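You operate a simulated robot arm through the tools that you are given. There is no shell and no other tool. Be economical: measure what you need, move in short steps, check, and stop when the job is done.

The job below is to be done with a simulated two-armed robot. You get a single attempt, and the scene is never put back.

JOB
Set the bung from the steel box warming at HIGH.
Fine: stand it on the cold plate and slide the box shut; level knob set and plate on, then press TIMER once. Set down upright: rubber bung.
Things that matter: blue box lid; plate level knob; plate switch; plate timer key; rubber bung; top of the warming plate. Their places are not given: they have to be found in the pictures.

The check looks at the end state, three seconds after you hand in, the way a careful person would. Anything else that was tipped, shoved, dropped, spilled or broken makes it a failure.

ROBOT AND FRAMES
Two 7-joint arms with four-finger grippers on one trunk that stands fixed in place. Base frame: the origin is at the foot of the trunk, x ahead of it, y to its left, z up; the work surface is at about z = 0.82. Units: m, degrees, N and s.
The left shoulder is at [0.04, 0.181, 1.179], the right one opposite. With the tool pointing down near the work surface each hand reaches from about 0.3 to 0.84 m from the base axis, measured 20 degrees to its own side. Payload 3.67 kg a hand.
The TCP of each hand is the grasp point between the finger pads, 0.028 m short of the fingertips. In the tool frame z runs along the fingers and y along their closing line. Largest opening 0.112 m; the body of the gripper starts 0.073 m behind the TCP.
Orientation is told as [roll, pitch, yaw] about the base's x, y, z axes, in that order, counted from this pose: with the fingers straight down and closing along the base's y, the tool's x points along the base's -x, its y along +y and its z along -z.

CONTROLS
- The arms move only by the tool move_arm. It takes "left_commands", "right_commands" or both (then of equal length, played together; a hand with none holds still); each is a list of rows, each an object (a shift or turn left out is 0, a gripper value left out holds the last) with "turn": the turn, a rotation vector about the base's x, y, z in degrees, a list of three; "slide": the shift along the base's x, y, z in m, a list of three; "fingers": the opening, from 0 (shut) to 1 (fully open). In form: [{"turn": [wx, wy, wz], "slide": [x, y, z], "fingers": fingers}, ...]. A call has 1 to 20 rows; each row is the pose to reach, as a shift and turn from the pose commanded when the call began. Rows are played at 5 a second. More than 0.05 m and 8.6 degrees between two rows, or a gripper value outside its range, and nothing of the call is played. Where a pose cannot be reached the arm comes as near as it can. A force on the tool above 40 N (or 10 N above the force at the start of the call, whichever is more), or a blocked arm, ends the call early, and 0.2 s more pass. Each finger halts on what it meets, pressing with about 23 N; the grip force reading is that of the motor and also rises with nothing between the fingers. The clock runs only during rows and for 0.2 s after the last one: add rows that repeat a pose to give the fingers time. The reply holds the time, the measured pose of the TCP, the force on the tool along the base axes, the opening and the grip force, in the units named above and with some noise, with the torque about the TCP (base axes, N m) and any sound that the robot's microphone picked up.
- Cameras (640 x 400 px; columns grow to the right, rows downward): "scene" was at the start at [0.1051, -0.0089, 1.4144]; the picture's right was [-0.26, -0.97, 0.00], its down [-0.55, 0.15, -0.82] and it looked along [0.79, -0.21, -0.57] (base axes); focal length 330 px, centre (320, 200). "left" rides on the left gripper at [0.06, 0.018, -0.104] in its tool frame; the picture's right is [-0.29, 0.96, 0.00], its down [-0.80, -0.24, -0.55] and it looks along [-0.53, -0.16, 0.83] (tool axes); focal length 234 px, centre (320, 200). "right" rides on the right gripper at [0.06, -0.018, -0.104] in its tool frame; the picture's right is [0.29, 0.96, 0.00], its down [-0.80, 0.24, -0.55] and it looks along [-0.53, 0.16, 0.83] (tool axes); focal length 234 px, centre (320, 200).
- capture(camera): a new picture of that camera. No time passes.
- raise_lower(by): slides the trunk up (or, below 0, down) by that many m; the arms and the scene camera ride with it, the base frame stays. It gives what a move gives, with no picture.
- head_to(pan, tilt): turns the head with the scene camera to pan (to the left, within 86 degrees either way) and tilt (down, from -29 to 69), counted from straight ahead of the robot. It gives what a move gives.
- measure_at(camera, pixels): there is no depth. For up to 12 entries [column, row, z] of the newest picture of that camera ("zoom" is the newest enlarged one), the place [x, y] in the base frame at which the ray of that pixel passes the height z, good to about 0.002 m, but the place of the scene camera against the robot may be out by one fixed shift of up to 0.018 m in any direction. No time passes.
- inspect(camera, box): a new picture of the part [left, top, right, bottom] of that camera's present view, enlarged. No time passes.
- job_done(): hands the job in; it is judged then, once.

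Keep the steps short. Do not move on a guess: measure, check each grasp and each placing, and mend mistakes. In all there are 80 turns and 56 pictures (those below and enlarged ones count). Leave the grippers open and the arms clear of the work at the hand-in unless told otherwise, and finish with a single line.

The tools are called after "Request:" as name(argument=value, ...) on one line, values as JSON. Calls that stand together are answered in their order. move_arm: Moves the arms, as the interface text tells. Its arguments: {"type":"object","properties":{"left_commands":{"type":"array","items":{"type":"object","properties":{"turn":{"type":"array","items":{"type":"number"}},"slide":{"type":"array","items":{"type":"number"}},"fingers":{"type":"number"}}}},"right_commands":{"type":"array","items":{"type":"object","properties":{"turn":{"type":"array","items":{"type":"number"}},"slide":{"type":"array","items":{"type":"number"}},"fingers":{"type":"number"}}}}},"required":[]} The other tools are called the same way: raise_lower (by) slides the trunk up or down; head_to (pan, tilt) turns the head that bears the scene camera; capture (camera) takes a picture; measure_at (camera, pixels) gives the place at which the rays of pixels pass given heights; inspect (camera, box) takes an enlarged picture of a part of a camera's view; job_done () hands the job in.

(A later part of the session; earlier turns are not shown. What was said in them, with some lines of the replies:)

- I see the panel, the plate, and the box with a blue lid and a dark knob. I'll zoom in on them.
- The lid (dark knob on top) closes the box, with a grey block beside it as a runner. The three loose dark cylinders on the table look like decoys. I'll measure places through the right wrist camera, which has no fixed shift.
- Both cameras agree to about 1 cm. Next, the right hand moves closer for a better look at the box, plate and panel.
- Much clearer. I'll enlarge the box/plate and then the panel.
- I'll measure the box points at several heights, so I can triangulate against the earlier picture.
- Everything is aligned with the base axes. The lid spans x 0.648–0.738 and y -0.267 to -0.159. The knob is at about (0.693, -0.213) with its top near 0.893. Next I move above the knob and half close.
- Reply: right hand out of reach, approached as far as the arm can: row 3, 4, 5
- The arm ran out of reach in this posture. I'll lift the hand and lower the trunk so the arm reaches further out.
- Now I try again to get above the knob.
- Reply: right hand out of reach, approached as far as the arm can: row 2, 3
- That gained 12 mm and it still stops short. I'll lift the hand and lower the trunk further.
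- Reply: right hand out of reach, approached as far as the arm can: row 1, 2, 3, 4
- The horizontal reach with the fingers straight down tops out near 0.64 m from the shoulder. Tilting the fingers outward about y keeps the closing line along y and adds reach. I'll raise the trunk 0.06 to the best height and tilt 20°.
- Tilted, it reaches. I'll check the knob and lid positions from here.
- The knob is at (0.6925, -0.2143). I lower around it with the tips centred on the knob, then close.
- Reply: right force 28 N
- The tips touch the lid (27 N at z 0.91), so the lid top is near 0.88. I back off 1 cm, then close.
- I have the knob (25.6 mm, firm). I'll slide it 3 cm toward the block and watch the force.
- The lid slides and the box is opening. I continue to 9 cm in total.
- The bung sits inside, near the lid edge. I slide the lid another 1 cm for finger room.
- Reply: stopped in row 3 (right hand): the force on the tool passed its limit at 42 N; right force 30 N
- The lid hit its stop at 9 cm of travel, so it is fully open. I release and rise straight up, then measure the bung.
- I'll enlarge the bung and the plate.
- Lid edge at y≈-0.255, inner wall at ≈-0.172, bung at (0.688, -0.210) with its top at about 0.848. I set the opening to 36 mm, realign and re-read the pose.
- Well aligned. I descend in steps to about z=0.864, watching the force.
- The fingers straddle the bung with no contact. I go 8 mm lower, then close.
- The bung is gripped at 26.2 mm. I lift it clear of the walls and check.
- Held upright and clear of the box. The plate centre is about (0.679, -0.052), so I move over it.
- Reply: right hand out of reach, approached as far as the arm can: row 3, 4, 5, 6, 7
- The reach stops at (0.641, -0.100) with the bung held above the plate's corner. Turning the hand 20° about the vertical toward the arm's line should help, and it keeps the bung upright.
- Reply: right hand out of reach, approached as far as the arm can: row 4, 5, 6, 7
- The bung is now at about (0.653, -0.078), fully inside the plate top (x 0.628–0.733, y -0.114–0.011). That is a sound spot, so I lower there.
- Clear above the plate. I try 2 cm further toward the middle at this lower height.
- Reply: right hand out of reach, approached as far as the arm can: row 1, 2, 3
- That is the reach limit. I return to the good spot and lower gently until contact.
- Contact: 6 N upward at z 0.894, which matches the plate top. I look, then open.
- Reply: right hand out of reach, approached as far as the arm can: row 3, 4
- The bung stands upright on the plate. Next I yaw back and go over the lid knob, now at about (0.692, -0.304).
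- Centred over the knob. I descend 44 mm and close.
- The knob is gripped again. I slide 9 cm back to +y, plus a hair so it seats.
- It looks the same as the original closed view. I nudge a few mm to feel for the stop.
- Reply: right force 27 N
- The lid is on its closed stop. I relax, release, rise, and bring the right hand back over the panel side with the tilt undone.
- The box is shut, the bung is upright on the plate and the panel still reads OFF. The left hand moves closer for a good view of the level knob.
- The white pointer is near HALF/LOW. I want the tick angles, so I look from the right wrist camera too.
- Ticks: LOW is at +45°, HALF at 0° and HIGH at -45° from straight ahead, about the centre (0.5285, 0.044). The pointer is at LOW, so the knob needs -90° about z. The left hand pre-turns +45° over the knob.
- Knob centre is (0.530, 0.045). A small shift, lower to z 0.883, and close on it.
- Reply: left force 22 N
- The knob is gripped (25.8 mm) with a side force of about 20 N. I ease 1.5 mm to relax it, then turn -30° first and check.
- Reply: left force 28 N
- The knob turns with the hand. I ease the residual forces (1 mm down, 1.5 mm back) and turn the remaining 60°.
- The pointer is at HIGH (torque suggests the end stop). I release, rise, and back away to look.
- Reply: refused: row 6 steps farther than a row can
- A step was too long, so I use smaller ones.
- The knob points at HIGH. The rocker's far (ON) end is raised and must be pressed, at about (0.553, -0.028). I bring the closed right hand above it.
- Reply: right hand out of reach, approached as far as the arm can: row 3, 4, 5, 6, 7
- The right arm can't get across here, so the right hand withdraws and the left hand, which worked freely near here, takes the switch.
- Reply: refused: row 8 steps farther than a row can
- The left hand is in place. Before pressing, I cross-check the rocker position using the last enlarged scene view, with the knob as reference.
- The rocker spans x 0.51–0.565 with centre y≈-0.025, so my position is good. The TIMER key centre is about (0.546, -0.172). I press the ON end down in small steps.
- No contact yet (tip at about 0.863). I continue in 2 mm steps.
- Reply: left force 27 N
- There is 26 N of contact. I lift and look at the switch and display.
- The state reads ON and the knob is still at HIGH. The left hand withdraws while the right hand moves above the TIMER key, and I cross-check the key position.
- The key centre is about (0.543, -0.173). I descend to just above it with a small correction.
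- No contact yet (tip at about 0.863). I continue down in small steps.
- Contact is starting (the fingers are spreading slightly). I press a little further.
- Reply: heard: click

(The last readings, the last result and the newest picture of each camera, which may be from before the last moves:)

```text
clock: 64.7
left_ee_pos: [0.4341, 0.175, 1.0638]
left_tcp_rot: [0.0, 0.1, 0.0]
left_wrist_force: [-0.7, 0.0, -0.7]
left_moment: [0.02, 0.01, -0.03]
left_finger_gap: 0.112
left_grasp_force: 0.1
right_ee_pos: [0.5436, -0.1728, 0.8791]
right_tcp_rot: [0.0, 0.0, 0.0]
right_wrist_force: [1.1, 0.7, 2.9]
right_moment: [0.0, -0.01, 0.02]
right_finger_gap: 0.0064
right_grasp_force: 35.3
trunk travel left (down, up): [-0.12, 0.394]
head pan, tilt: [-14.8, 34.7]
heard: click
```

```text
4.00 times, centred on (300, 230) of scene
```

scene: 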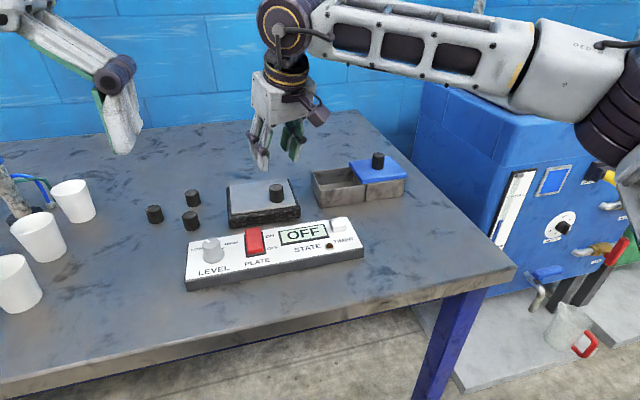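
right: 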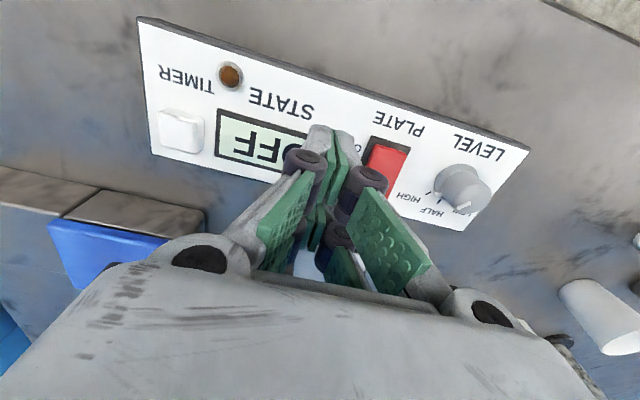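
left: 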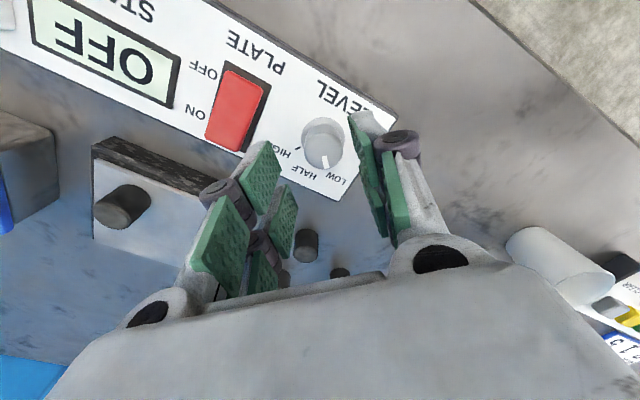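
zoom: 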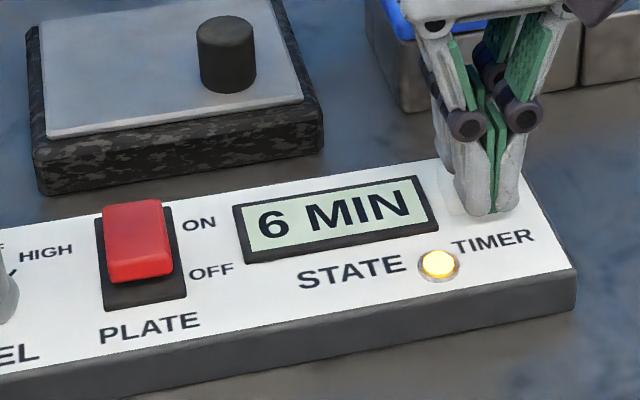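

A click was heard, the lamp is lit and the display reads "6 MIN". I lift straight off and open the gripper clear of everything.

Request:
move_arm(right_commands=[{"slide": [0, 0, 0.03]}, {"slide": [0, 0, 0.07]}, {"slide": [0, -0.03, 0.1]}, {"slide": [-0.02, -0.06, 0.13]}, {"slide": [-0.04, -0.09, 0.15], "fingers": 0.5}, {"slide": [-0.06, -0.1, 0.15], "fingers": 1}, {"slide": [-0.06, -0.1, 0.15], "fingers": 1}, {"slide": [-0.06, -0.1, 0.15], "fingers": 1}])

Request:
capture(camera="scene")

Request:
inspect(camera="scene", box=[170, 150, 420, 300])

```text
clock: 66.5
left_ee_pos: [0.4331, 0.1745, 1.0622]
left_tcp_rot: [0.1, 0.0, -0.1]
left_wrist_force: [-0.5, 0.1, 0.2]
left_moment: [-0.01, -0.01, 0.03]
left_finger_gap: 0.112
left_grasp_force: 0.1
right_ee_pos: [0.4819, -0.2726, 1.0294]
right_tcp_rot: [0.0, 0.0, 0.0]
right_wrist_force: [0.1, 0.7, -0.3]
right_moment: [-0.01, 0.0, -0.01]
right_finger_gap: 0.1117
right_grasp_force: 0.2
trunk travel left (down, up): [-0.12, 0.394]
head pan, tilt: [-14.8, 34.7]
```

```text
2 pictures are left
```

scene: 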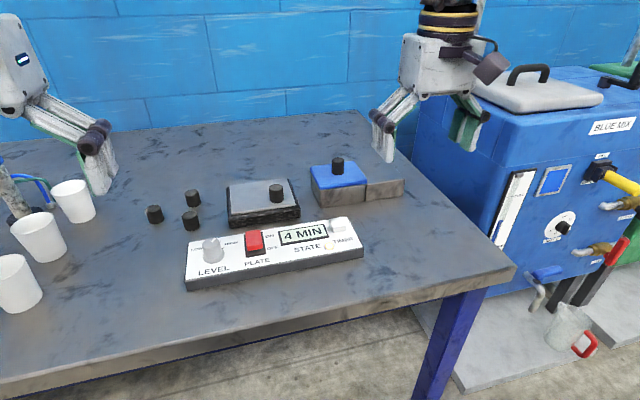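

```text
2.56 times, centred on (295, 225) of scene
```

zoom: 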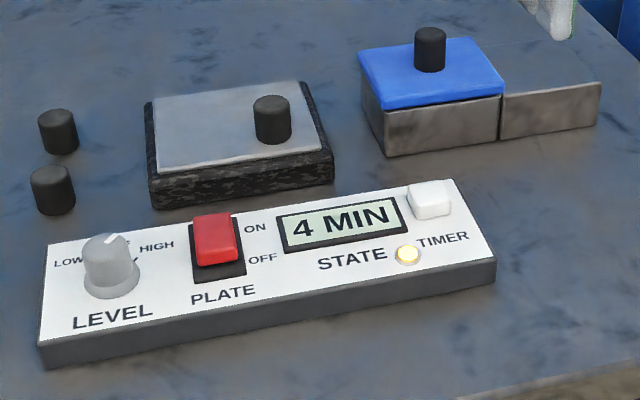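

The bung is upright on the plate, the box is shut, the level is at HIGH, the plate is on and the timer is running. Both hands are open and clear, so I hand in.

Request:
job_done()

```text
The job is handed in.
```

The rubber bung is warming upright on the plate at HIGH, with the box slid shut, the plate on and TIMER pressed once.
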